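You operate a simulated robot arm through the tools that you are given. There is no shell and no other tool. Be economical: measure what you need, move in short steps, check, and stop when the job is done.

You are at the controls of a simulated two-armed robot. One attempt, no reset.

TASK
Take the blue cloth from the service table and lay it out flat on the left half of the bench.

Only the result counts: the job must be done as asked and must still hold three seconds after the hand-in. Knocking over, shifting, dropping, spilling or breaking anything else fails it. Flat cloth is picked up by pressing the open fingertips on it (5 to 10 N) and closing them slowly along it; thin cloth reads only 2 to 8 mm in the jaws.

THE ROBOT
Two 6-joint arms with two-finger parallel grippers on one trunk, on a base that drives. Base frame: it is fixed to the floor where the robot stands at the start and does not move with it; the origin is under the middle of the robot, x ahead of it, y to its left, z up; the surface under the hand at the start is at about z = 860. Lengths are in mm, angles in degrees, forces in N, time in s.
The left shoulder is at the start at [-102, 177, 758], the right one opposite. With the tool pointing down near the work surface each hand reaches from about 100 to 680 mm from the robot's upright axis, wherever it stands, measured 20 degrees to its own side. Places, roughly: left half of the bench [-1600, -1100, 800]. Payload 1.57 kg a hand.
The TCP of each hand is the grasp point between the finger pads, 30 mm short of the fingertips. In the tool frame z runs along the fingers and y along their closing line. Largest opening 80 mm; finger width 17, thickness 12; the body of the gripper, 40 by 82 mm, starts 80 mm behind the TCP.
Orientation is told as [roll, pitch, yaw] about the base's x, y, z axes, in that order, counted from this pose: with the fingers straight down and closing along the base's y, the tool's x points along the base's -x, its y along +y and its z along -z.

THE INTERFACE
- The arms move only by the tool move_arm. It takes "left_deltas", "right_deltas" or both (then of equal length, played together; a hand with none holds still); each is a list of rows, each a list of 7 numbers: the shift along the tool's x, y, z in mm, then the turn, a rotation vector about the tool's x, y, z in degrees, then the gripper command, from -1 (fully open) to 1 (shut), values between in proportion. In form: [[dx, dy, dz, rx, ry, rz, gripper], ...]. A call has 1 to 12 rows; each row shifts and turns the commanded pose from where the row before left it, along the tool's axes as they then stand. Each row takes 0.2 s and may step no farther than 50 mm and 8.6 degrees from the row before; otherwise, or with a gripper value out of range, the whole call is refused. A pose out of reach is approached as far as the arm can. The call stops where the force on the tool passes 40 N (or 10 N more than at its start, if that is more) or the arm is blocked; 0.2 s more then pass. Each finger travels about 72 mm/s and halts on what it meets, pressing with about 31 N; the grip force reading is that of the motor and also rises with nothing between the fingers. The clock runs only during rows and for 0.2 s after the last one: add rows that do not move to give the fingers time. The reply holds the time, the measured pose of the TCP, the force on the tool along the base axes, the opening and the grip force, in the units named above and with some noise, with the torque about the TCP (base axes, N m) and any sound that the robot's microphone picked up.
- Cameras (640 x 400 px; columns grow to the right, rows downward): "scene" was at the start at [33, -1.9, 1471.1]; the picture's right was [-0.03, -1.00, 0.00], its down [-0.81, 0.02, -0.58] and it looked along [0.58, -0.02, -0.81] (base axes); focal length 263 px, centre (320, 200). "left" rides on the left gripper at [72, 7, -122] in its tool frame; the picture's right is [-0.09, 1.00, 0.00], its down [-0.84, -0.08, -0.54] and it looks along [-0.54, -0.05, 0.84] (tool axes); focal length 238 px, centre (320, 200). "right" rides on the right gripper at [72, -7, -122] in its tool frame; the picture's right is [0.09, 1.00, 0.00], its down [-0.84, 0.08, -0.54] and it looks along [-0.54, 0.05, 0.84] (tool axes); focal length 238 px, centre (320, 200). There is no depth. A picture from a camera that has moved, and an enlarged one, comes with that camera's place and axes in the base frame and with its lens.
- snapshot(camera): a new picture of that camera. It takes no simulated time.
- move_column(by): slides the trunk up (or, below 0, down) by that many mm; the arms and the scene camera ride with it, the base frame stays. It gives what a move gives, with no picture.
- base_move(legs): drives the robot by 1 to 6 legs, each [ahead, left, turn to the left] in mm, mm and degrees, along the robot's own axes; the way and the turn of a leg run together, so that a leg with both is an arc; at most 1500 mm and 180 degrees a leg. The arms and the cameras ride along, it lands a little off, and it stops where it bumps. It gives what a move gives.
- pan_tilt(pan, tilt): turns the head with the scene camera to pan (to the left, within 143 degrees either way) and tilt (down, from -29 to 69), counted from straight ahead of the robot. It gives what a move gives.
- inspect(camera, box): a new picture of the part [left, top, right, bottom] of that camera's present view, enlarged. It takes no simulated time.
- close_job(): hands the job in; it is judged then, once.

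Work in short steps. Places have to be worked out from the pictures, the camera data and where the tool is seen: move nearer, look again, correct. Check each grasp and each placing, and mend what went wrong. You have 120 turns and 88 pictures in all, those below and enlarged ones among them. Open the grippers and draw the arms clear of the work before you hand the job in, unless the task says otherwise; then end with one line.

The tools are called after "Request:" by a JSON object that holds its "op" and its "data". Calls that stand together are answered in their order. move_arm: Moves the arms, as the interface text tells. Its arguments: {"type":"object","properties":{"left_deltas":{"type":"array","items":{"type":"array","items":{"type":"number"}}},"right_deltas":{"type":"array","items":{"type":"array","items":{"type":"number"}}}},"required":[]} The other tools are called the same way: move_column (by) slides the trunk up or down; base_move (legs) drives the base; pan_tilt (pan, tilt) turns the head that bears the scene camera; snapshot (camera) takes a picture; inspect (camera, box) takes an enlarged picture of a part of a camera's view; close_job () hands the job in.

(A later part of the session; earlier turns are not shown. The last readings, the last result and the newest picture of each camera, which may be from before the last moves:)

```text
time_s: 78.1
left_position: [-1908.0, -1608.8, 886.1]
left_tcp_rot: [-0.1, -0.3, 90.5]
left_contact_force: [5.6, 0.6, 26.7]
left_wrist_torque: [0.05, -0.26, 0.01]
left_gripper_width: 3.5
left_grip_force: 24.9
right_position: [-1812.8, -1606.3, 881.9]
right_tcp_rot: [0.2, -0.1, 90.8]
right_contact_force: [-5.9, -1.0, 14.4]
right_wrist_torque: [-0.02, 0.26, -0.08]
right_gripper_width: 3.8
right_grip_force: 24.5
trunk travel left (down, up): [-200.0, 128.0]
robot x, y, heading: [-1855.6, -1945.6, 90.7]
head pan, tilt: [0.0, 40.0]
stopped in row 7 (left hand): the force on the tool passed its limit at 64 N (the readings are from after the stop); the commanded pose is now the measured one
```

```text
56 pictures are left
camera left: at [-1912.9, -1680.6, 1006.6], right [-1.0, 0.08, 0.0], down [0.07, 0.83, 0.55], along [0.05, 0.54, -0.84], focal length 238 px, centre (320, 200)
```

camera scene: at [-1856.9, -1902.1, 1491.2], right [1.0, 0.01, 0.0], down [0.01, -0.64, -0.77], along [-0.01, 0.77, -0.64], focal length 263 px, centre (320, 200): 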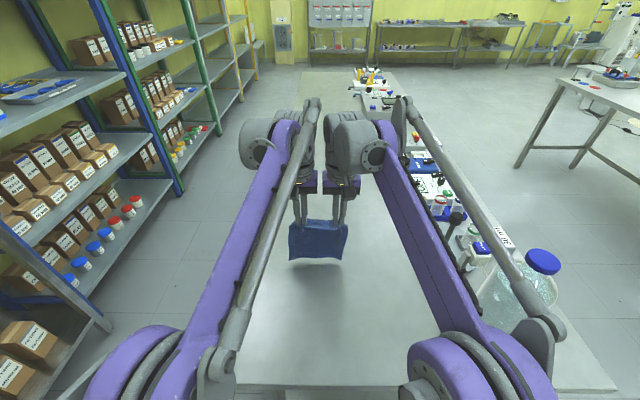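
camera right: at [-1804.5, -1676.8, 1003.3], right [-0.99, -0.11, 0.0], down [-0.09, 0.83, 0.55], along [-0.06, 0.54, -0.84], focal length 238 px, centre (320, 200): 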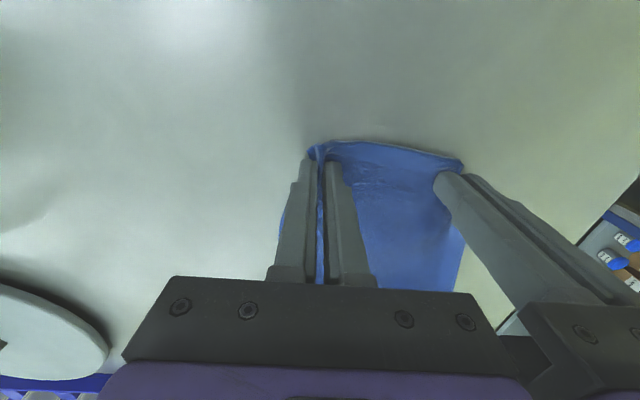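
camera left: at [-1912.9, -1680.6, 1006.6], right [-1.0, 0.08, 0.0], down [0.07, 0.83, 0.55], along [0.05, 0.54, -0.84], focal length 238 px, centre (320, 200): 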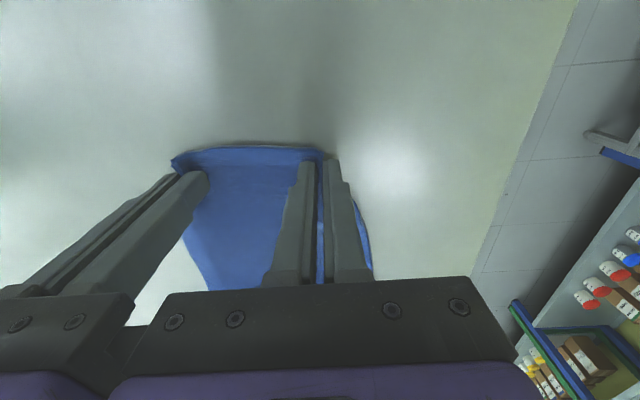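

The fingertips have reached the bench (its top is about z≈852), cloth lies ahead of the hands. I zoom in to check how the gripped edge lies before releasing.

Request:
{"op": "inspect", "data": {"camera": "right", "box": [250, 110, 490, 300]}}

Request:
{"op": "inspect", "data": {"camera": "left", "box": [150, 110, 390, 300]}}

Request:
{"op": "pan_tilt", "data": {"pan": 0, "tilt": 55}}

Request:
{"op": "snapshot", "data": {"camera": "scene"}}

```text
2.11 times, centred on (370, 205) of right
camera zoom: at [-1804.5, -1676.8, 1003.3], right [-0.99, -0.11, 0.0], down [-0.09, 0.83, 0.55], along [-0.06, 0.54, -0.84], focal length 502 px, centre (215, 190)
```

zoom: 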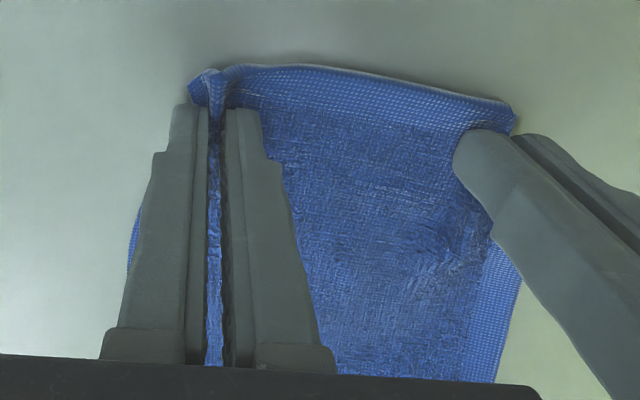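

```text
2.11 times, centred on (270, 205) of left
camera zoom: at [-1912.9, -1680.6, 1006.6], right [-1.0, 0.08, 0.0], down [0.07, 0.83, 0.55], along [0.05, 0.54, -0.84], focal length 502 px, centre (425, 190)
```

zoom: 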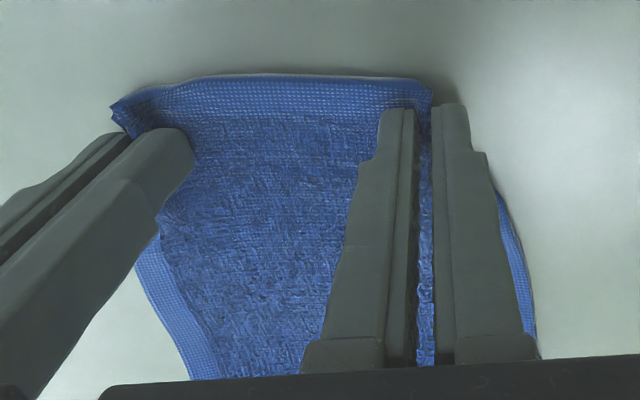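

```text
time_s: 78.9
left_position: [-1907.7, -1609.0, 884.1]
left_tcp_rot: [-0.1, -0.5, 90.8]
left_contact_force: [10.1, 7.3, 42.8]
left_wrist_torque: [0.23, -0.43, 0.06]
left_gripper_width: 3.6
left_grip_force: 24.8
right_position: [-1812.1, -1604.9, 883.8]
right_tcp_rot: [0.1, -0.4, 90.7]
right_contact_force: [-12.3, 2.0, 21.8]
right_wrist_torque: [0.0, 0.41, -0.05]
right_gripper_width: 3.8
right_grip_force: 25.2
trunk travel left (down, up): [-200.0, 128.0]
robot x, y, heading: [-1854.7, -1949.2, 90.5]
head pan, tilt: [0.0, 55.0]
```

```text
53 pictures are left
camera scene: at [-1856.7, -1917.4, 1470.7], right [1.0, 0.01, 0.0], down [0.01, -0.82, -0.58], along [-0.01, 0.58, -0.82], focal length 263 px, centre (320, 200)
```

scene: 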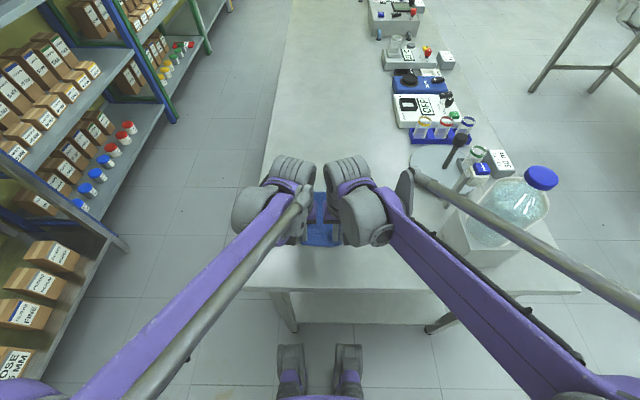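

The stitched near hem is visible on top, so it isn't folded under. I ease the pressure, then open slowly with light contact so the fingertips spread the pinched folds out.

Request:
{"op": "move_arm", "data": {"left_deltas": [[0, 0, -1, 0, 0, 0, 1], [0, 0, -0.7, 0, 0, 0, 1], [0, 0, 0, 0, 0, 0, 1]], "right_deltas": [[0, 0, -0.5, 0, 0, 0, 1], [0, 0, 0, 0, 0, 0, 1], [0, 0, 0, 0, 0, 0, 1]]}}

```text
time_s: 79.7
left_position: [-1906.7, -1608.4, 885.0]
left_tcp_rot: [-0.1, -0.2, 90.7]
left_contact_force: [12.2, 3.4, 22.0]
left_wrist_torque: [0.12, -0.46, -0.03]
left_gripper_width: 3.7
left_grip_force: 24.7
right_position: [-1810.6, -1606.1, 882.5]
right_tcp_rot: [0.0, -0.2, 90.8]
right_contact_force: [-13.5, -1.9, 16.2]
right_wrist_torque: [-0.05, 0.46, -0.04]
right_gripper_width: 3.8
right_grip_force: 25.1
trunk travel left (down, up): [-200.0, 128.0]
robot x, y, heading: [-1858.2, -1943.6, 90.4]
head pan, tilt: [0.0, 55.0]
```

Left 22 N, right 16 N; a touch less, then slow opening to 28 mm.

Request:
{"op": "move_arm", "data": {"left_deltas": [[0, 0, -0.7, 0, 0, 0, 1], [0, 0, 0, 0, 0, 0, 0.88], [0, 0, 0, 0, 0, 0, 0.8], [0, 0, 0, 0, 0, 0, 0.72], [0, 0, 0, 0, 0, 0, 0.64], [0, 0, 0, 0, 0, 0, 0.56], [0, 0, 0, 0, 0, 0, 0.48], [0, 0, 0, 0, 0, 0, 0.4], [0, 0, 0, 0, 0, 0, 0.35], [0, 0, 0, 0, 0, 0, 0.3]], "right_deltas": [[0, 0, -0.3, 0, 0, 0, 1], [0, 0, 0, 0, 0, 0, 0.88], [0, 0, 0, 0, 0, 0, 0.8], [0, 0, 0, 0, 0, 0, 0.72], [0, 0, 0, 0, 0, 0, 0.64], [0, 0, 0, 0, 0, 0, 0.56], [0, 0, 0, 0, 0, 0, 0.48], [0, 0, 0, 0, 0, 0, 0.4], [0, 0, 0, 0, 0, 0, 0.35], [0, 0, 0, 0, 0, 0, 0.3]]}}

Request:
{"op": "inspect", "data": {"camera": "right", "box": [240, 100, 500, 300]}}

Request:
{"op": "inspect", "data": {"camera": "left", "box": [140, 100, 400, 300]}}

```text
time_s: 81.9
left_position: [-1908.9, -1607.0, 886.3]
left_tcp_rot: [0.0, -0.4, 90.7]
left_contact_force: [-1.5, -0.5, 6.7]
left_wrist_torque: [0.0, -0.06, 0.02]
left_gripper_width: 26.6
left_grip_force: 0.0
right_position: [-1810.9, -1605.7, 882.1]
right_tcp_rot: [0.0, -0.1, 90.9]
right_contact_force: [1.6, 0.2, 9.1]
right_wrist_torque: [-0.02, 0.0, -0.02]
right_gripper_width: 23.8
right_grip_force: 0.0
trunk travel left (down, up): [-200.0, 128.0]
robot x, y, heading: [-1854.4, -1950.2, 90.6]
head pan, tilt: [0.0, 55.0]
```

```text
2.00 times, centred on (370, 200) of right
camera zoom: at [-1803.9, -1675.8, 1003.6], right [-0.99, -0.11, 0.0], down [-0.09, 0.83, 0.54], along [-0.06, 0.54, -0.84], focal length 477 px, centre (220, 200)
```

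zoom: 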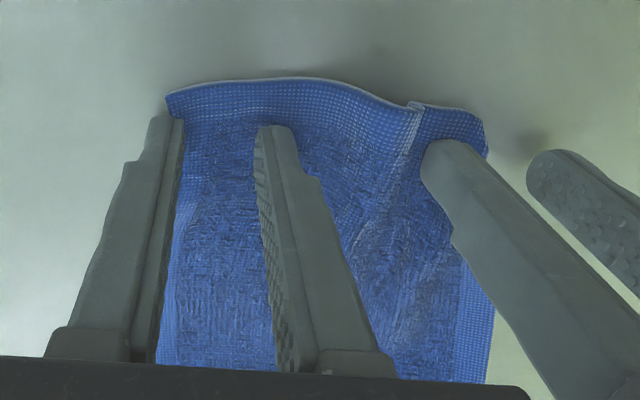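

```text
2.00 times, centred on (270, 200) of left
camera zoom: at [-1913.6, -1680.1, 1007.2], right [-1.0, 0.08, 0.0], down [0.07, 0.84, 0.55], along [0.04, 0.54, -0.84], focal length 477 px, centre (420, 200)
```

zoom: 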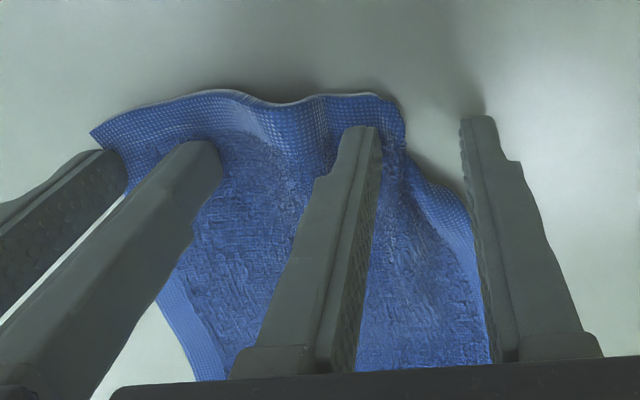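

Released; the right corner spread nicely, the left corner area is bunched inward with a ripple between. I lift both hands and withdraw to see the whole cloth.

Request:
{"op": "move_arm", "data": {"left_deltas": [[0, 0, -5, 0, 0, 0, 0.3], [0, 0, -15, 0, 0, 0, 0.3], [0, 0, -30, 0, 0, 0, 0.3], [0, 20, -40, 0, 0, 0, 0.3], [0, 40, -40, 0, 0, 0, 0.3], [0, 40, 0, 0, 0, 0, 0.3]], "right_deltas": [[0, 0, -5, 0, 0, 0, 0.3], [0, 0, -15, 0, 0, 0, 0.3], [0, 0, -30, 0, 0, 0, 0.3], [20, 0, -40, 0, 0, 0, 0.3], [40, 0, -40, 0, 0, 0, 0.3], [30, 0, 0, 0, 0, 0, 0.3]]}}

Request:
{"op": "snapshot", "data": {"camera": "right"}}

Request:
{"op": "inspect", "data": {"camera": "scene", "box": [240, 150, 440, 300]}}

```text
refused: row 5 steps farther than a row can; nothing moved
```

```text
50 pictures are left
camera right: at [-1803.9, -1675.8, 1003.6], right [-0.99, -0.11, 0.0], down [-0.09, 0.83, 0.54], along [-0.06, 0.54, -0.84], focal length 238 px, centre (320, 200)
```

right: 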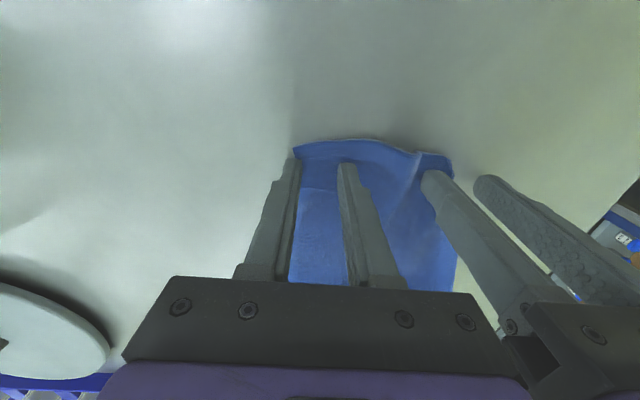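

```text
2.67 times, centred on (340, 225) of scene
camera zoom: at [-1856.9, -1915.9, 1470.5], right [1.0, 0.01, 0.0], down [0.01, -0.82, -0.57], along [-0.01, 0.57, -0.82], focal length 702 px, centre (267, 133)
```

zoom: 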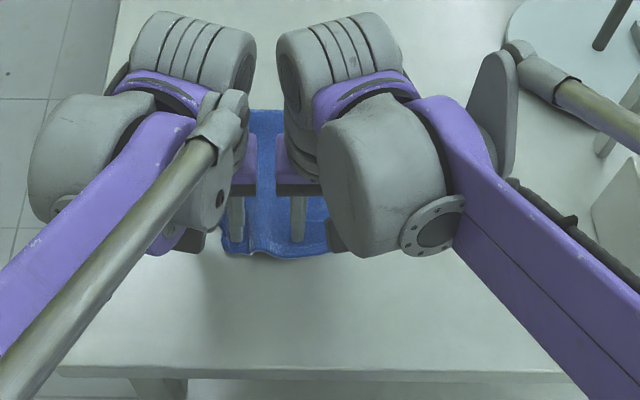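

A step was too long; I repeat with shorter rows.

Request:
{"op": "move_arm", "data": {"left_deltas": [[0, 0, -5, 0, 0, 0, 0.3], [0, 0, -15, 0, 0, 0, 0.3], [0, 0, -30, 0, 0, 0, 0.3], [0, 20, -40, 0, 0, 0, 0.3], [0, 40, -20, 0, 0, 0, 0.3], [0, 40, 0, 0, 0, 0, 0.3]], "right_deltas": [[0, 0, -5, 0, 0, 0, 0.3], [0, 0, -15, 0, 0, 0, 0.3], [0, 0, -30, 0, 0, 0, 0.3], [20, 0, -40, 0, 0, 0, 0.3], [40, 0, -20, 0, 0, 0, 0.3], [40, 0, 0, 0, 0, 0, 0.3]]}}

Request:
{"op": "snapshot", "data": {"camera": "right"}}

Request:
{"op": "inspect", "data": {"camera": "scene", "box": [240, 150, 440, 300]}}

```text
time_s: 83.3
left_position: [-2007.1, -1611.4, 997.1]
left_tcp_rot: [-0.1, -0.2, 90.7]
left_contact_force: [-0.1, 0.0, -0.1]
left_wrist_torque: [0.02, 0.02, -0.05]
left_gripper_width: 28.1
left_grip_force: 0.0
right_position: [-1808.9, -1707.6, 990.2]
right_tcp_rot: [0.1, -0.2, 90.7]
right_contact_force: [-0.7, -0.1, 1.0]
right_wrist_torque: [0.0, 0.0, 0.0]
right_gripper_width: 28.0
right_grip_force: 0.1
trunk travel left (down, up): [-200.0, 128.0]
robot x, y, heading: [-1854.6, -1949.7, 90.6]
head pan, tilt: [0.0, 55.0]
```

```text
48 pictures are left
camera right: at [-1801.5, -1778.0, 1111.8], right [-0.99, -0.1, 0.0], down [-0.09, 0.83, 0.55], along [-0.06, 0.54, -0.84], focal length 238 px, centre (320, 200)
```

right: 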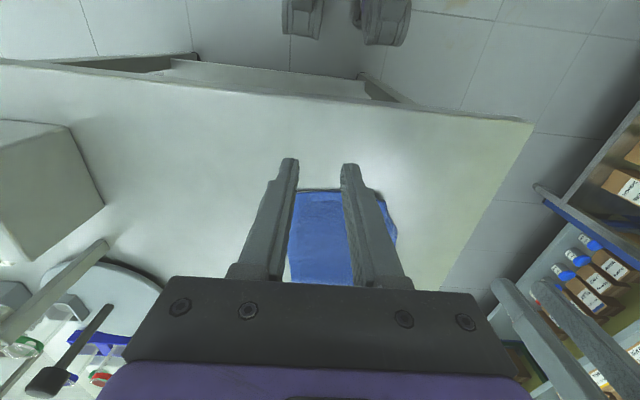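

```text
2.67 times, centred on (340, 225) of scene
camera zoom: at [-1856.7, -1916.1, 1470.5], right [1.0, 0.01, 0.0], down [0.01, -0.82, -0.57], along [-0.01, 0.57, -0.82], focal length 702 px, centre (267, 133)
```

zoom: 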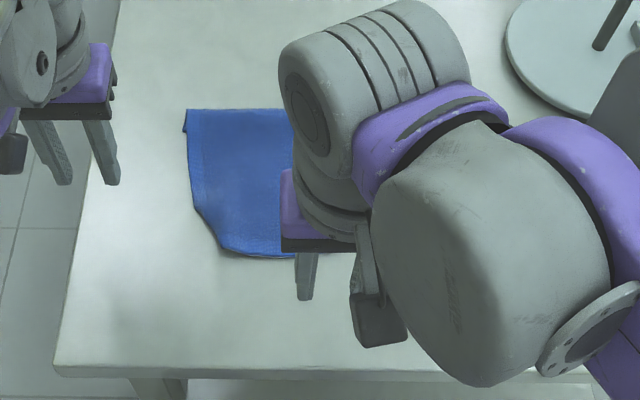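

The cloth is mostly flat; the near-left corner looks tucked under. I take a left-camera view and zoom the right one to be sure.

Request:
{"op": "inspect", "data": {"camera": "left", "box": [0, 80, 320, 300]}}

Request:
{"op": "inspect", "data": {"camera": "right", "box": [260, 160, 440, 300]}}

```text
1.82 times, centred on (160, 190) of left
camera zoom: at [-2012.8, -1684.9, 1118.6], right [-1.0, 0.08, 0.0], down [0.07, 0.83, 0.55], along [0.04, 0.54, -0.84], focal length 433 px, centre (611, 218)
```

zoom: 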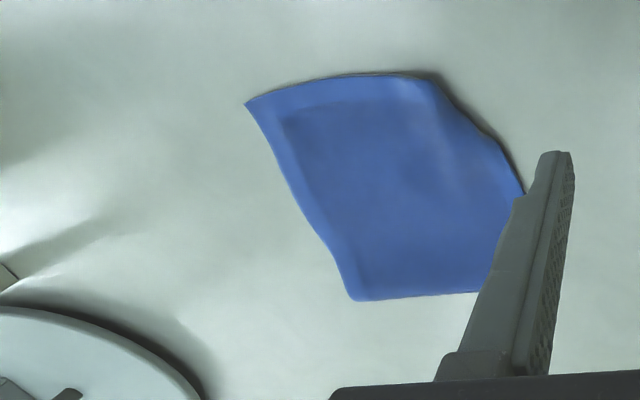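

```text
2.86 times, centred on (350, 230) of right
camera zoom: at [-1801.5, -1778.0, 1111.8], right [-0.99, -0.1, 0.0], down [-0.09, 0.83, 0.55], along [-0.06, 0.54, -0.84], focal length 681 px, centre (234, 114)
```

zoom: 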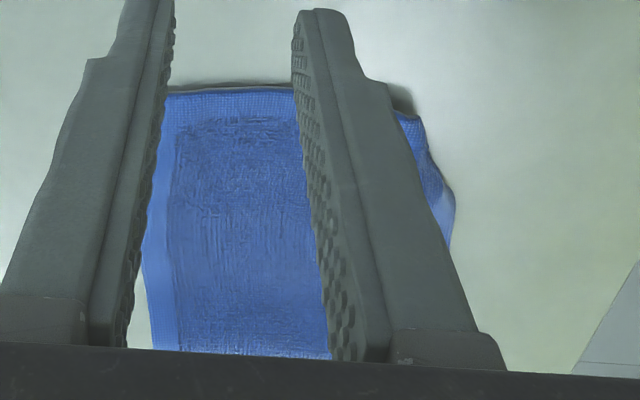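

The near-left corner is tucked under (fold line from about (−1902,−1621) to (−1935,−1565)). Plan: pinch the near edge just right of it with the left hand, lift so the corner drops free, and re-lay it trailing outward. First clear the right hand up and back, and bring the left over (−1870,−1604).

Request:
{"op": "move_arm", "data": {"right_deltas": [[0, 0, -45, 0, 0, 0, 0.3], [0, 0, -45, 0, 0, 0, 0.3], [15, -20, -30, 0, 0, 0, 0.3], [25, -20, 0, 0, 0, 0, 0.3], [0, -20, 0, 0, 0, 0, 0.3]]}}

Request:
{"op": "move_arm", "data": {"left_deltas": [[0, -46, 0, 0, 0, 0, 0.3], [-3, -46, 0, 0, 0, 0, 0.3], [-3, -45, 20, 0, 0, 0, 0.4], [0, 0, 30, 0, 0, 0, 0.4], [0, 0, 30, 0, 0, 0, 0.4], [0, 0, 0, 0, 0, 0, 0.4]]}}

Request:
{"op": "snapshot", "data": {"camera": "left"}}

Request:
{"op": "snapshot", "data": {"camera": "scene"}}

```text
time_s: 84.5
left_position: [-2007.4, -1612.4, 995.3]
left_tcp_rot: [-0.1, -0.2, 90.7]
left_contact_force: [0.7, 0.5, 0.2]
left_wrist_torque: [-0.02, 0.03, -0.01]
left_gripper_width: 27.9
left_grip_force: 0.1
right_position: [-1747.4, -1746.6, 1112.7]
right_tcp_rot: [0.1, -0.1, 90.8]
right_contact_force: [0.3, 0.1, 0.2]
right_wrist_torque: [0.0, 0.01, 0.02]
right_gripper_width: 27.8
right_grip_force: 0.1
trunk travel left (down, up): [-200.0, 128.0]
robot x, y, heading: [-1855.0, -1949.5, 90.5]
head pan, tilt: [0.0, 55.0]
```

```text
time_s: 85.9
left_position: [-1872.0, -1603.2, 916.1]
left_tcp_rot: [-0.1, -0.2, 90.8]
left_contact_force: [0.6, 0.0, -0.1]
left_wrist_torque: [-0.02, -0.02, 0.01]
left_gripper_width: 24.0
left_grip_force: 0.1
right_position: [-1747.2, -1746.9, 1112.1]
right_tcp_rot: [0.1, -0.2, 90.7]
right_contact_force: [0.1, 0.4, 0.2]
right_wrist_torque: [0.02, 0.0, -0.02]
right_gripper_width: 28.0
right_grip_force: 0.1
trunk travel left (down, up): [-200.0, 128.0]
robot x, y, heading: [-1854.1, -1949.0, 90.8]
head pan, tilt: [0.0, 55.0]
```

```text
44 pictures are left
camera left: at [-1876.9, -1674.7, 1037.8], right [-1.0, 0.08, 0.0], down [0.07, 0.84, 0.55], along [0.04, 0.54, -0.84], focal length 238 px, centre (320, 200)
```

left: 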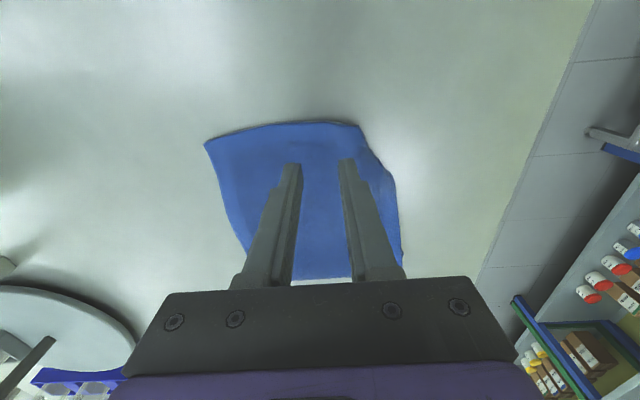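

```text
43 pictures are left
camera scene: at [-1857.0, -1915.3, 1470.5], right [1.0, 0.01, 0.0], down [0.01, -0.82, -0.57], along [-0.01, 0.57, -0.82], focal length 263 px, centre (320, 200)
```

scene: 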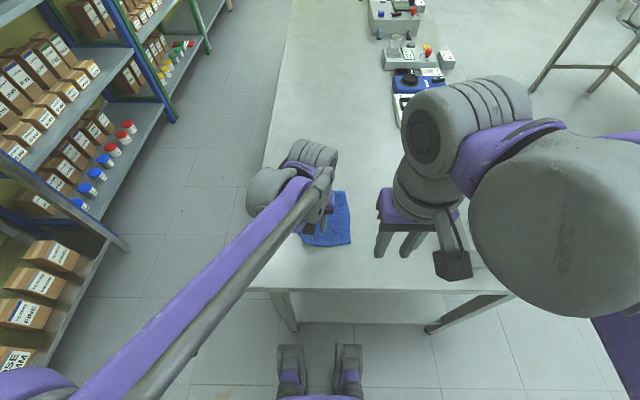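

Left fingers are over the near edge just right of the fold. I descend to contact.

Request:
{"op": "move_arm", "data": {"left_deltas": [[0, 0, 15, 0, 0, 0, 0.4], [0, 0, 14, 0, 0, 0, 0.4], [0, 0, 4, 0, 0, 0, 0.4], [0, 0, 0, 0, 0, 0, 0.4]]}}

```text
time_s: 86.9
left_position: [-1871.5, -1600.5, 883.4]
left_tcp_rot: [0.0, -0.3, 90.7]
left_contact_force: [-2.0, 4.2, 26.0]
left_wrist_torque: [0.07, 0.54, -0.02]
left_gripper_width: 24.5
left_grip_force: 0.3
right_position: [-1747.8, -1747.1, 1111.3]
right_tcp_rot: [0.0, -0.2, 90.8]
right_contact_force: [0.5, 0.9, 0.6]
right_wrist_torque: [-0.02, 0.02, 0.03]
right_gripper_width: 28.0
right_grip_force: 0.0
trunk travel left (down, up): [-200.0, 128.0]
robot x, y, heading: [-1853.9, -1950.5, 90.9]
head pan, tilt: [0.0, 55.0]
```

26 N, a little much; I ease 0.8 mm and close slowly.

Request:
{"op": "move_arm", "data": {"left_deltas": [[0, 0, -0.8, 0, 0, 0, 0.4], [0, 0, 0, 0, 0, 0, 0.46], [0, 0, 0, 0, 0, 0, 0.52], [0, 0, 0, 0, 0, 0, 0.58], [0, 0, 0, 0, 0, 0, 0.64], [0, 0, 0, 0, 0, 0, 0.7], [0, 0, 0, 0, 0, 0, 0.76], [0, 0, 0, 0, 0, 0, 0.82], [0, 0, 0, 0, 0, 0, 0.88], [0, 0, 0, 0, 0, 0, 0.94], [0, 0, 0, 0, 0, 0, 1], [0, 0, 0, 0, 0, 0, 1]]}}

```text
time_s: 89.5
left_position: [-1871.6, -1603.1, 884.1]
left_tcp_rot: [0.0, -0.3, 90.7]
left_contact_force: [-1.8, 0.0, 17.5]
left_wrist_torque: [-0.04, 0.18, 0.01]
left_gripper_width: 3.6
left_grip_force: 25.5
right_position: [-1748.1, -1747.1, 1111.9]
right_tcp_rot: [0.1, -0.2, 90.8]
right_contact_force: [0.5, -0.5, 0.6]
right_wrist_torque: [0.0, -0.03, -0.03]
right_gripper_width: 28.1
right_grip_force: 0.1
trunk travel left (down, up): [-200.0, 128.0]
robot x, y, heading: [-1853.2, -1949.0, 90.8]
head pan, tilt: [0.0, 55.0]
```

Gripped (3.6 mm). I lift 75 mm and look at how the corner hangs.

Request:
{"op": "move_arm", "data": {"left_deltas": [[0, 0, -15, 0, 0, 0, 1], [0, 0, -20, 0, 0, 0, 1], [0, 0, -20, 0, 0, 0, 1], [0, 0, -20, 0, 0, 0, 1], [0, 0, 0, 0, 0, 0, 1]]}}

Request:
{"op": "snapshot", "data": {"camera": "left"}}

Request:
{"op": "inspect", "data": {"camera": "scene", "box": [250, 150, 400, 270]}}

```text
time_s: 90.7
left_position: [-1872.1, -1602.8, 958.9]
left_tcp_rot: [-0.1, -0.2, 90.8]
left_contact_force: [-0.1, -0.2, -0.7]
left_wrist_torque: [0.02, -0.05, -0.03]
left_gripper_width: 3.4
left_grip_force: 24.4
right_position: [-1748.0, -1746.5, 1111.8]
right_tcp_rot: [0.1, -0.2, 90.8]
right_contact_force: [-0.5, 0.9, -0.4]
right_wrist_torque: [0.03, 0.02, 0.03]
right_gripper_width: 27.9
right_grip_force: 0.0
trunk travel left (down, up): [-200.0, 128.0]
robot x, y, heading: [-1855.6, -1947.2, 90.7]
head pan, tilt: [0.0, 55.0]
```

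```text
42 pictures are left
camera left: at [-1877.1, -1674.3, 1080.6], right [-1.0, 0.08, 0.0], down [0.07, 0.84, 0.55], along [0.04, 0.54, -0.84], focal length 238 px, centre (320, 200)
```

left: 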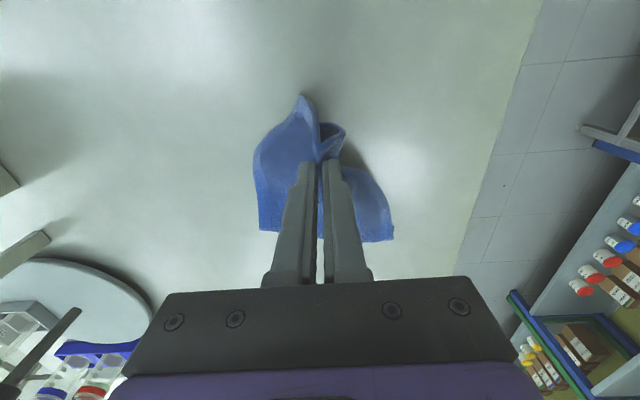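

```text
3.33 times, centred on (325, 210) of scene
camera zoom: at [-1856.8, -1914.9, 1470.4], right [1.0, 0.01, 0.0], down [0.01, -0.82, -0.57], along [-0.01, 0.57, -0.82], focal length 877 px, centre (303, 167)
```

zoom: 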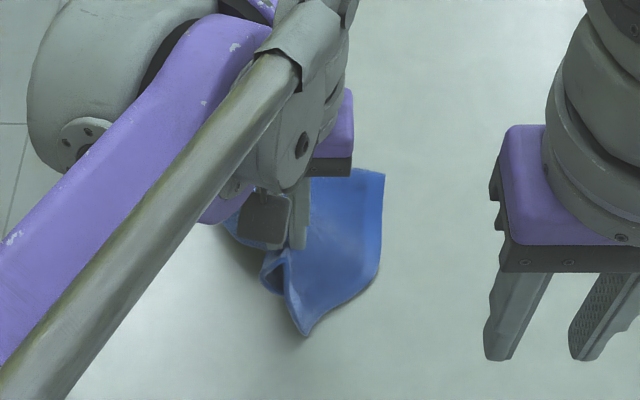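

The right corner droops free; the left one still looks curled. I lift another 80 mm to let it fall open.

Request:
{"op": "move_arm", "data": {"left_deltas": [[0, 0, -20, 0, 0, 0, 1], [0, 0, -20, 0, 0, 0, 1], [0, 0, -20, 0, 0, 0, 1], [0, 0, -20, 0, 0, 0, 1], [0, 0, 0, 0, 0, 0, 1], [0, 0, 0, 0, 0, 0, 1]]}}

Request:
{"op": "inspect", "data": {"camera": "left", "box": [200, 60, 440, 280]}}

Request:
{"op": "inspect", "data": {"camera": "right", "box": [320, 40, 640, 300]}}

```text
time_s: 92.1
left_position: [-1871.4, -1602.3, 1040.2]
left_tcp_rot: [-0.1, -0.1, 90.7]
left_contact_force: [-0.4, -0.6, -0.5]
left_wrist_torque: [-0.04, -0.03, -0.06]
left_gripper_width: 3.5
left_grip_force: 24.4
right_position: [-1747.3, -1747.1, 1111.4]
right_tcp_rot: [0.2, -0.2, 90.8]
right_contact_force: [-0.3, -0.1, 0.1]
right_wrist_torque: [-0.01, 0.01, 0.02]
right_gripper_width: 28.2
right_grip_force: 0.0
trunk travel left (down, up): [-200.0, 128.0]
robot x, y, heading: [-1853.9, -1950.9, 90.8]
head pan, tilt: [0.0, 55.0]
```

```text
1.82 times, centred on (320, 170) of left
camera zoom: at [-1877.2, -1673.7, 1161.4], right [-1.0, 0.08, 0.0], down [0.07, 0.84, 0.55], along [0.04, 0.54, -0.84], focal length 433 px, centre (320, 254)
```

zoom: 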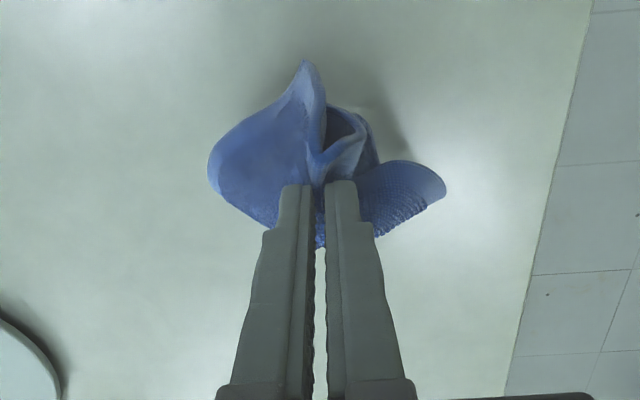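

```text
1.54 times, centred on (480, 170) of right
camera zoom: at [-1739.4, -1816.8, 1232.2], right [-0.99, -0.11, 0.0], down [-0.09, 0.83, 0.54], along [-0.06, 0.54, -0.84], focal length 367 px, centre (74, 246)
```

zoom: 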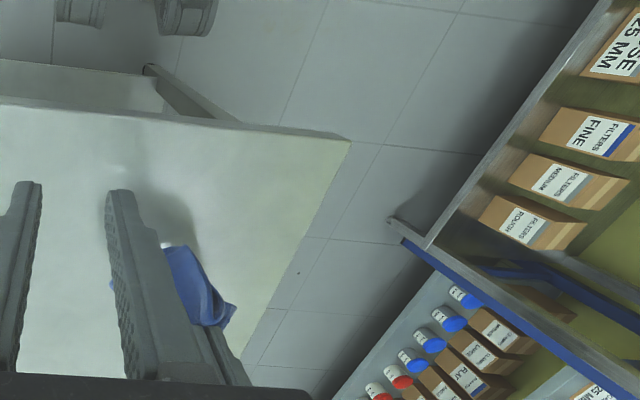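

The cloth hangs open now with both near corners drooping. I lower it back, moving slightly forward and right near the bench so that the near corners trail outward toward the robot instead of tucking under.

Request:
{"op": "move_arm", "data": {"left_deltas": [[0, 0, 20, 0, 0, 0, 1], [0, 0, 20, 0, 0, 0, 1], [0, 0, 20, 0, 0, 0, 1], [0, 0, 15, 0, 0, 0, 1], [-8, -2, 10, 0, 0, 0, 1], [-8, -3, 10, 0, 0, 0, 1], [-8, -3, 10, 0, 0, 0, 1], [-7, -3, 10, 0, 0, 0, 1], [-6, -2, 10, 0, 0, 0, 1], [0, 0, 0, 0, 0, 0, 1]]}}

Request:
{"op": "inspect", "data": {"camera": "left", "box": [160, 60, 480, 280]}}

Request:
{"op": "inspect", "data": {"camera": "scene", "box": [250, 150, 400, 270]}}

```text
time_s: 94.3
left_position: [-1858.3, -1564.3, 913.6]
left_tcp_rot: [-0.1, -0.2, 90.7]
left_contact_force: [-0.4, 0.8, 0.9]
left_wrist_torque: [0.0, -0.02, -0.04]
left_gripper_width: 3.5
left_grip_force: 24.2
right_position: [-1747.1, -1746.6, 1111.3]
right_tcp_rot: [0.1, -0.2, 90.8]
right_contact_force: [0.5, 0.6, 0.0]
right_wrist_torque: [0.01, 0.03, 0.0]
right_gripper_width: 28.3
right_grip_force: 0.1
trunk travel left (down, up): [-200.0, 128.0]
robot x, y, heading: [-1854.2, -1949.5, 90.6]
head pan, tilt: [0.0, 55.0]
```

```text
1.82 times, centred on (320, 170) of left
camera zoom: at [-1863.6, -1636.0, 1035.3], right [-1.0, 0.08, 0.0], down [0.07, 0.84, 0.55], along [0.04, 0.54, -0.84], focal length 433 px, centre (320, 254)
```

zoom: 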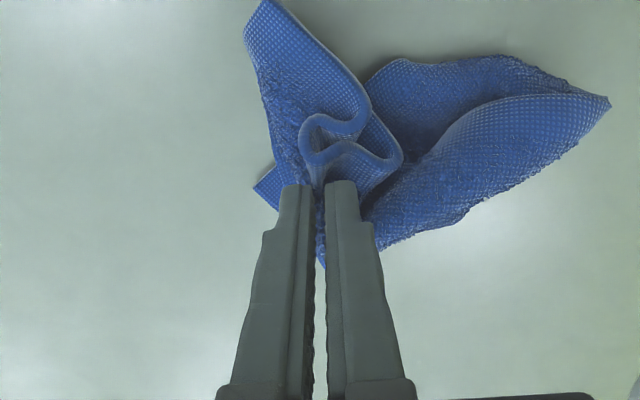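

```text
3.33 times, centred on (325, 210) of scene
camera zoom: at [-1856.8, -1915.2, 1470.5], right [1.0, 0.01, 0.0], down [0.01, -0.82, -0.57], along [-0.01, 0.57, -0.82], focal length 877 px, centre (303, 167)
```

zoom: 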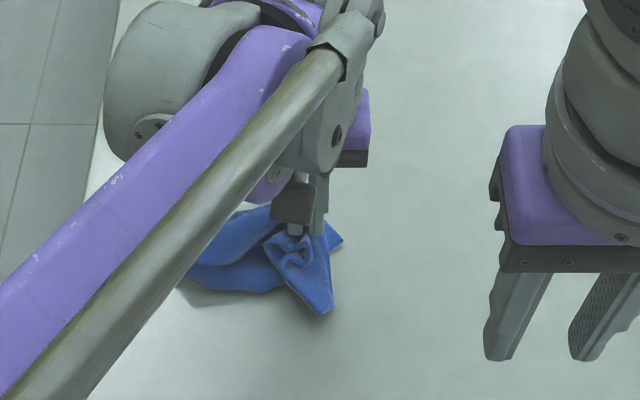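

That bunched up. I lift it completely clear so that it hangs free again, then look.

Request:
{"op": "move_arm", "data": {"left_deltas": [[0, 0, -25, 0, 0, 0, 1], [0, 0, -35, 0, 0, 0, 1], [0, 0, -40, 0, 0, 0, 1], [0, 0, -40, 0, 0, 0, 1], [0, 0, -40, 0, 0, 0, 1], [0, 0, -30, 0, 0, 0, 1], [0, 0, 0, 0, 0, 0, 1], [0, 0, 0, 0, 0, 0, 1]]}}

Request:
{"op": "inspect", "data": {"camera": "left", "box": [160, 60, 480, 280]}}

Request:
{"op": "inspect", "data": {"camera": "scene", "box": [230, 130, 410, 270]}}

```text
time_s: 96.1
left_position: [-1859.1, -1563.5, 1123.1]
left_tcp_rot: [-0.1, -0.2, 90.7]
left_contact_force: [0.5, -0.2, -1.5]
left_wrist_torque: [0.01, 0.01, -0.05]
left_gripper_width: 3.5
left_grip_force: 24.8
right_position: [-1747.7, -1746.4, 1111.6]
right_tcp_rot: [0.0, -0.1, 90.9]
right_contact_force: [-0.1, 0.1, 0.1]
right_wrist_torque: [0.04, 0.02, 0.02]
right_gripper_width: 28.1
right_grip_force: 0.1
trunk travel left (down, up): [-200.0, 128.0]
robot x, y, heading: [-1855.5, -1949.6, 90.5]
head pan, tilt: [0.0, 55.0]
```

```text
1.82 times, centred on (320, 170) of left
camera zoom: at [-1863.8, -1635.6, 1245.6], right [-1.0, 0.08, 0.0], down [0.07, 0.84, 0.55], along [0.04, 0.54, -0.84], focal length 433 px, centre (320, 254)
```

zoom: 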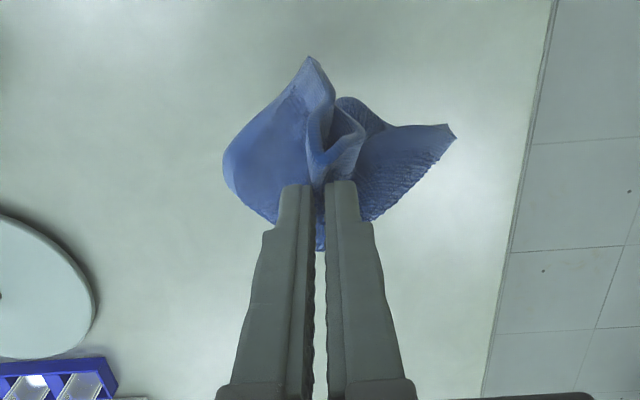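

```text
2.86 times, centred on (320, 200) of scene
camera zoom: at [-1856.8, -1915.0, 1470.5], right [1.0, 0.01, 0.0], down [0.01, -0.82, -0.57], along [-0.01, 0.57, -0.82], focal length 752 px, centre (320, 200)
```

zoom: 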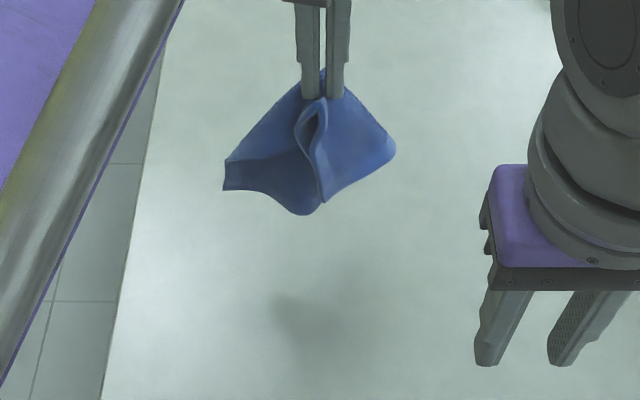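

It hangs clear, and I can see it well from the head. I look from the right hand's side too to identify the corners.

Request:
{"op": "snapshot", "data": {"camera": "right"}}

Request:
{"op": "inspect", "data": {"camera": "scene", "box": [285, 145, 345, 195]}}

```text
34 pictures are left
camera right: at [-1739.4, -1816.7, 1232.1], right [-0.99, -0.11, 0.0], down [-0.09, 0.83, 0.54], along [-0.06, 0.54, -0.84], focal length 238 px, centre (320, 200)
```

right: 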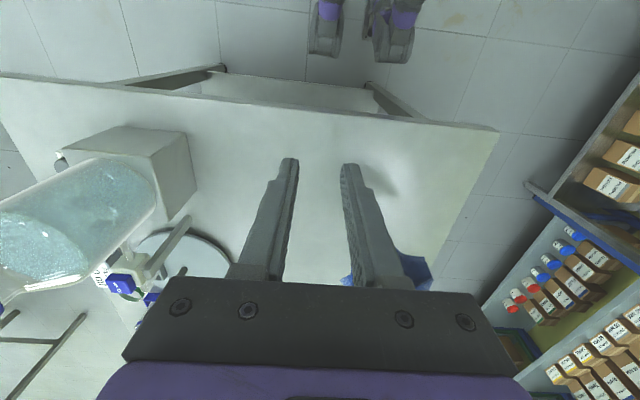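

```text
8.00 times, centred on (315, 170) of scene
camera zoom: at [-1856.8, -1915.0, 1470.5], right [1.0, 0.01, 0.0], down [0.01, -0.82, -0.57], along [-0.01, 0.57, -0.82], focal length 2106 px, centre (360, 440)
```

zoom: 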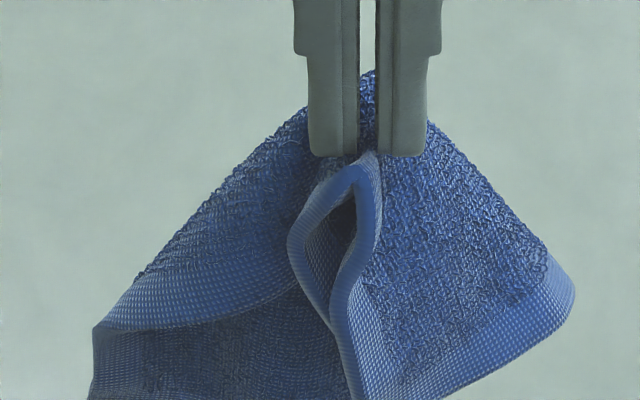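

Both near corners (A and B) droop on the robot side of the pinch. So I lay the cloth the other way: moving forward while lowering, so the body trails toward the robot and the two corners end up on top, where I can grab them.

Request:
{"op": "move_arm", "data": {"left_deltas": [[-5, 0, 20, 0, 0, 0, 1], [-5, 0, 20, 0, 0, 0, 1], [-10, 0, 10, 0, 0, 0, 1], [-15, 0, 6, 0, 0, 0, 1], [-20, 0, 8, 0, 0, 0, 1], [-20, 0, 12, 0, 0, 0, 1], [-20, 0, 15, 0, 0, 0, 1], [-18, 0, 20, 0, 0, 0, 1], [-15, 0, 22, 0, 0, 0, 1], [-12, 0, 25, 0, 0, 0, 1], [-10, 0, 25, 0, 0, 0, 1], [-8, 0, 20, 0, 0, 0, 1]]}}

Request:
{"op": "inspect", "data": {"camera": "scene", "box": [250, 130, 400, 250]}}

```text
time_s: 98.7
left_position: [-1861.7, -1405.6, 921.0]
left_tcp_rot: [-0.2, -0.2, 90.6]
left_contact_force: [0.5, -0.5, 0.0]
left_wrist_torque: [0.0, 0.03, -0.02]
left_gripper_width: 3.7
left_grip_force: 24.0
right_position: [-1747.2, -1745.8, 1111.0]
right_tcp_rot: [0.2, -0.1, 90.9]
right_contact_force: [0.3, 0.8, -0.5]
right_wrist_torque: [0.0, -0.03, 0.0]
right_gripper_width: 28.2
right_grip_force: 0.0
trunk travel left (down, up): [-200.0, 128.0]
robot x, y, heading: [-1855.0, -1948.8, 90.9]
head pan, tilt: [0.0, 55.0]
```

```text
3.33 times, centred on (325, 190) of scene
camera zoom: at [-1856.8, -1914.7, 1470.5], right [1.0, 0.01, 0.0], down [0.01, -0.82, -0.57], along [-0.01, 0.57, -0.82], focal length 877 px, centre (303, 233)
```

zoom: 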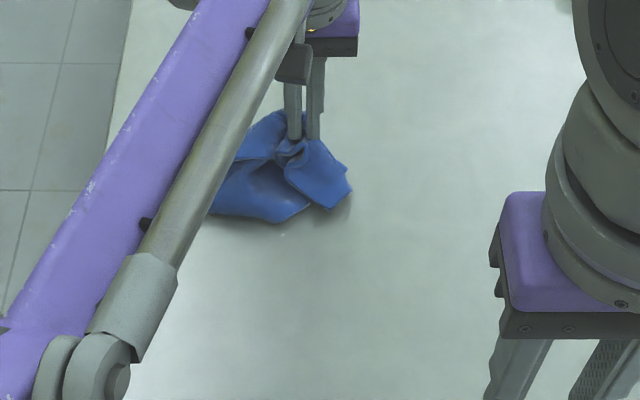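

The body trails toward the robot as planned. I finish lowering, release, and lift the left hand away to look.

Request:
{"op": "move_arm", "data": {"left_deltas": [[-10, 0, 14, 0, 0, 0, 1], [-6, 0, 14, 0, 0, 0, 1], [0, 0, 0, 0, 0, 0, 0.6], [0, 0, 0, 0, 0, 0, 0.4], [0, 0, -10, 0, 0, 0, 0.4], [0, 0, -30, 0, 0, 0, 0.4], [0, 0, -45, 0, 0, 0, 0.4], [0, 30, -35, 0, 0, 0, 0.4], [0, 45, 0, 0, 0, 0, 0.4], [0, 45, 0, 0, 0, 0, 0.4]]}}

Request:
{"op": "inspect", "data": {"camera": "scene", "box": [260, 130, 380, 230]}}

```text
time_s: 100.9
left_position: [-1980.3, -1390.9, 1012.9]
left_tcp_rot: [-0.1, -0.2, 90.7]
left_contact_force: [0.0, 0.7, -0.2]
left_wrist_torque: [-0.02, 0.0, 0.02]
left_gripper_width: 24.0
left_grip_force: 0.1
right_position: [-1748.4, -1746.0, 1112.5]
right_tcp_rot: [-0.1, -0.3, 90.7]
right_contact_force: [-0.8, 1.1, -0.4]
right_wrist_torque: [0.0, -0.04, 0.01]
right_gripper_width: 27.8
right_grip_force: 0.1
trunk travel left (down, up): [-200.0, 128.0]
robot x, y, heading: [-1855.2, -1949.5, 90.7]
head pan, tilt: [0.0, 55.0]
```

```text
4.00 times, centred on (320, 180) of scene
camera zoom: at [-1857.8, -1915.3, 1470.5], right [1.0, 0.01, 0.0], down [0.01, -0.82, -0.57], along [-0.01, 0.57, -0.82], focal length 1053 px, centre (320, 280)
```

zoom: 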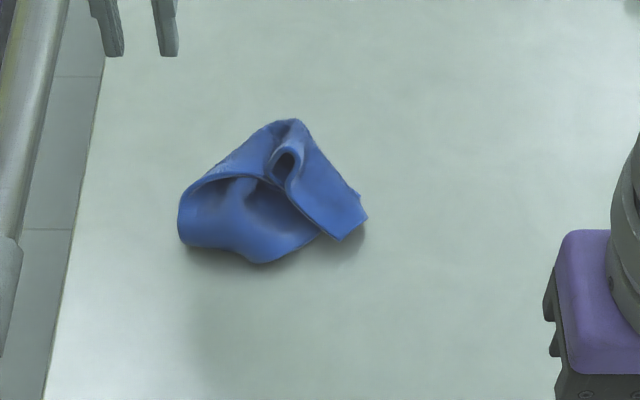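

The heap is now well visible, with a corner exposed at its right-front. I zoom further to understand the folds.

Request:
{"op": "inspect", "data": {"camera": "scene", "box": [300, 155, 356, 200]}}

Request:
{"op": "snapshot", "data": {"camera": "left"}}

```text
8.89 times, centred on (328, 178) of scene
camera zoom: at [-1857.8, -1915.3, 1470.5], right [1.0, 0.01, 0.0], down [0.01, -0.82, -0.57], along [-0.01, 0.57, -0.82], focal length 2340 px, centre (249, 400)
```

zoom: 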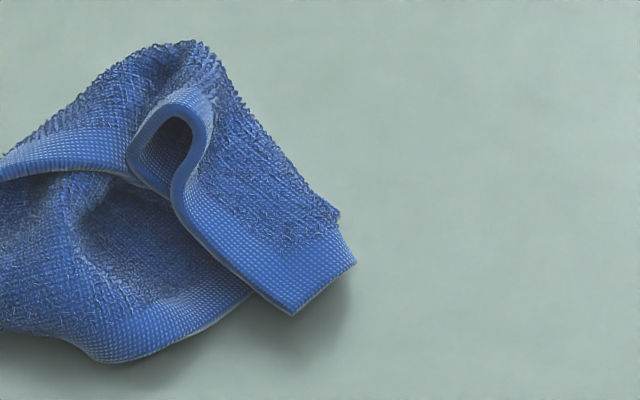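

```text
29 pictures are left
camera left: at [-1986.0, -1463.8, 1135.2], right [-1.0, 0.08, 0.0], down [0.07, 0.84, 0.55], along [0.05, 0.54, -0.84], focal length 238 px, centre (320, 200)
```

left: 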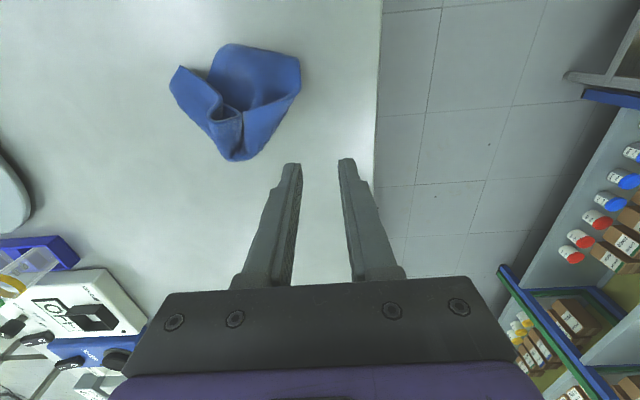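

I can read it now: the near edge runs as a V on top, corner A at ≈(−1848,−1456) pointing at the robot and corner B at ≈(−1963,−1425). I bring the right hand over A.

Request:
{"op": "move_arm", "data": {"right_deltas": [[-45, 10, 0, 0, 0, 0, 0.4], [-45, 15, 0, 0, 0, 0, 0.4], [-45, 15, 0, 0, 0, 0, 0.4], [-45, 15, 0, 0, 0, 0, 0.4], [-45, 15, 10, 0, 0, 0, 0.4], [-45, 16, 10, 0, 0, 0, 0.4], [-30, 0, 35, 0, 0, 0, 0.4], [0, 0, 45, 0, 0, 0, 0.4], [0, 0, 45, 0, 0, 0, 0.4], [0, 0, 45, 0, 0, 0, 0.4], [0, 0, 0, 0, 0, 0, 0.4]]}}

Request:
{"op": "snapshot", "data": {"camera": "right"}}

```text
time_s: 103.3
left_position: [-1980.1, -1391.0, 1012.8]
left_tcp_rot: [-0.1, -0.2, 90.8]
left_contact_force: [-0.6, -0.1, -1.2]
left_wrist_torque: [0.0, 0.03, 0.02]
left_gripper_width: 24.2
left_grip_force: 0.0
right_position: [-1840.4, -1447.0, 921.4]
right_tcp_rot: [0.1, -0.2, 90.8]
right_contact_force: [0.1, 0.4, 0.4]
right_wrist_torque: [0.01, -0.01, -0.02]
right_gripper_width: 24.2
right_grip_force: 0.0
trunk travel left (down, up): [-200.0, 128.0]
robot x, y, heading: [-1855.0, -1951.7, 90.5]
head pan, tilt: [0.0, 55.0]
```

```text
28 pictures are left
camera right: at [-1833.0, -1517.8, 1042.0], right [-0.99, -0.11, 0.0], down [-0.09, 0.83, 0.54], along [-0.06, 0.54, -0.84], focal length 238 px, centre (320, 200)
```

right: 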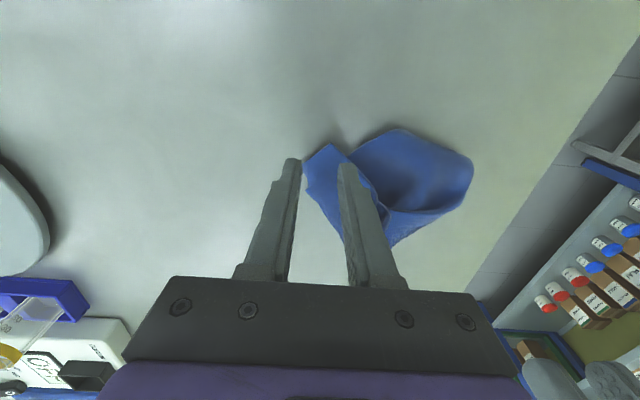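

The target is at the very tip of the flap; I shift 8 mm forward and 4 mm left, then go down gently to contact.

Request:
{"op": "move_arm", "data": {"right_deltas": [[-8, 4, 10, 0, 0, 0, 0.4], [0, 0, 12, 0, 0, 0, 0.4], [0, 0, 8, 0, 0, 0, 0.4], [0, 0, 6, 0, 0, 0, 0.4], [0, 0, 2.5, 0, 0, 0, 0.4], [0, 0, 0, 0, 0, 0, 0.4]]}}

```text
time_s: 104.7
left_position: [-1980.7, -1392.1, 1013.1]
left_tcp_rot: [-0.1, -0.2, 90.7]
left_contact_force: [-0.8, -0.2, 0.1]
left_wrist_torque: [0.0, -0.01, 0.02]
left_gripper_width: 24.0
left_grip_force: 0.1
right_position: [-1845.2, -1437.3, 885.0]
right_tcp_rot: [0.0, -0.2, 90.8]
right_contact_force: [-1.7, 1.3, 10.0]
right_wrist_torque: [0.08, 0.18, -0.04]
right_gripper_width: 24.5
right_grip_force: 0.2
trunk travel left (down, up): [-200.0, 128.0]
robot x, y, heading: [-1856.3, -1948.3, 90.6]
head pan, tilt: [0.0, 55.0]
```

10 N contact; closing slowly on corner A with slightly more press.

Request:
{"op": "move_arm", "data": {"right_deltas": [[0, 0, 0.4, 0, 0, 0, 0.4], [0, 0, 0, 0, 0, 0, 0.46], [0, 0, 0, 0, 0, 0, 0.52], [0, 0, 0, 0, 0, 0, 0.58], [0, 0, 0, 0, 0, 0, 0.64], [0, 0, 0, 0, 0, 0, 0.7], [0, 0, 0, 0, 0, 0, 0.76], [0, 0, 0, 0, 0, 0, 0.82], [0, 0, 0, 0, 0, 0, 0.88], [0, 0, 0, 0, 0, 0, 0.94], [0, 0, 0, 0, 0, 0, 1], [0, 0, 0, 0, 0, 0, 1]]}}

Request:
{"op": "inspect", "data": {"camera": "right", "box": [250, 80, 490, 260]}}

```text
time_s: 107.3
left_position: [-1980.8, -1392.8, 1014.0]
left_tcp_rot: [-0.1, -0.3, 90.6]
left_contact_force: [0.2, -0.1, 0.1]
left_wrist_torque: [-0.01, 0.0, 0.01]
left_gripper_width: 23.7
left_grip_force: 0.1
right_position: [-1843.8, -1439.2, 885.2]
right_tcp_rot: [0.1, -0.2, 90.8]
right_contact_force: [-3.1, 0.4, 15.2]
right_wrist_torque: [0.05, 0.19, 0.0]
right_gripper_width: 3.8
right_grip_force: 24.2
trunk travel left (down, up): [-200.0, 128.0]
robot x, y, heading: [-1856.0, -1950.2, 90.6]
head pan, tilt: [0.0, 55.0]
```

```text
2.22 times, centred on (370, 170) of right
camera zoom: at [-1836.4, -1509.4, 1005.0], right [-0.99, -0.11, 0.0], down [-0.09, 0.83, 0.55], along [-0.06, 0.54, -0.84], focal length 530 px, centre (209, 267)
```

zoom: 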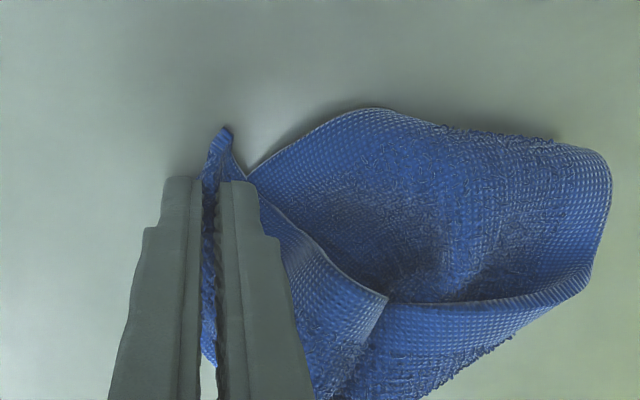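

Corner A is held (3.8 mm). I lift it 70 mm and pull it right to straighten the near edge, then look.

Request:
{"op": "move_arm", "data": {"right_deltas": [[0, 0, -15, 0, 0, 0, 1], [0, -10, -20, 0, 0, 0, 1], [0, -15, -20, 0, 0, 0, 1], [0, -20, -15, 0, 0, 0, 1], [0, -20, 0, 0, 0, 0, 1], [0, -15, 0, 0, 0, 0, 1], [0, 0, 0, 0, 0, 0, 1]]}}

Request:
{"op": "inspect", "data": {"camera": "scene", "box": [250, 120, 400, 240]}}

Request:
{"op": "inspect", "data": {"camera": "left", "box": [80, 0, 340, 200]}}

```text
time_s: 108.9
left_position: [-1980.6, -1391.7, 1012.8]
left_tcp_rot: [-0.1, -0.2, 90.7]
left_contact_force: [-0.2, 1.1, -0.2]
left_wrist_torque: [0.03, 0.0, 0.02]
left_gripper_width: 23.9
left_grip_force: 0.0
right_position: [-1761.9, -1437.3, 953.8]
right_tcp_rot: [0.1, -0.1, 90.7]
right_contact_force: [0.1, 1.1, -0.3]
right_wrist_torque: [0.01, -0.02, -0.01]
right_gripper_width: 3.9
right_grip_force: 24.8
trunk travel left (down, up): [-200.0, 128.0]
robot x, y, heading: [-1856.0, -1951.4, 90.6]
head pan, tilt: [0.0, 55.0]
```

```text
3.33 times, centred on (325, 180) of scene
camera zoom: at [-1857.0, -1914.9, 1470.5], right [1.0, 0.01, 0.0], down [0.01, -0.82, -0.57], along [-0.01, 0.57, -0.82], focal length 877 px, centre (303, 267)
```

zoom: 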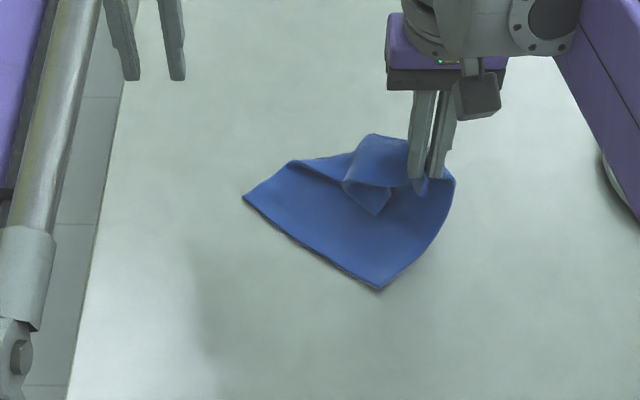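

```text
2.00 times, centred on (210, 100) of left
camera zoom: at [-1985.2, -1463.5, 1135.0], right [-1.0, 0.08, 0.0], down [0.07, 0.84, 0.55], along [0.04, 0.54, -0.84], focal length 477 px, centre (540, 400)
```

zoom: 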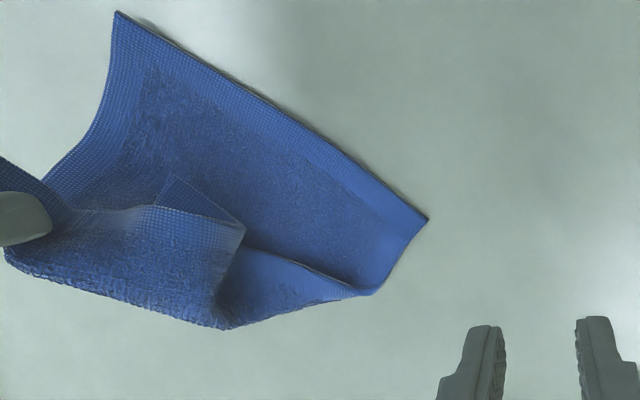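

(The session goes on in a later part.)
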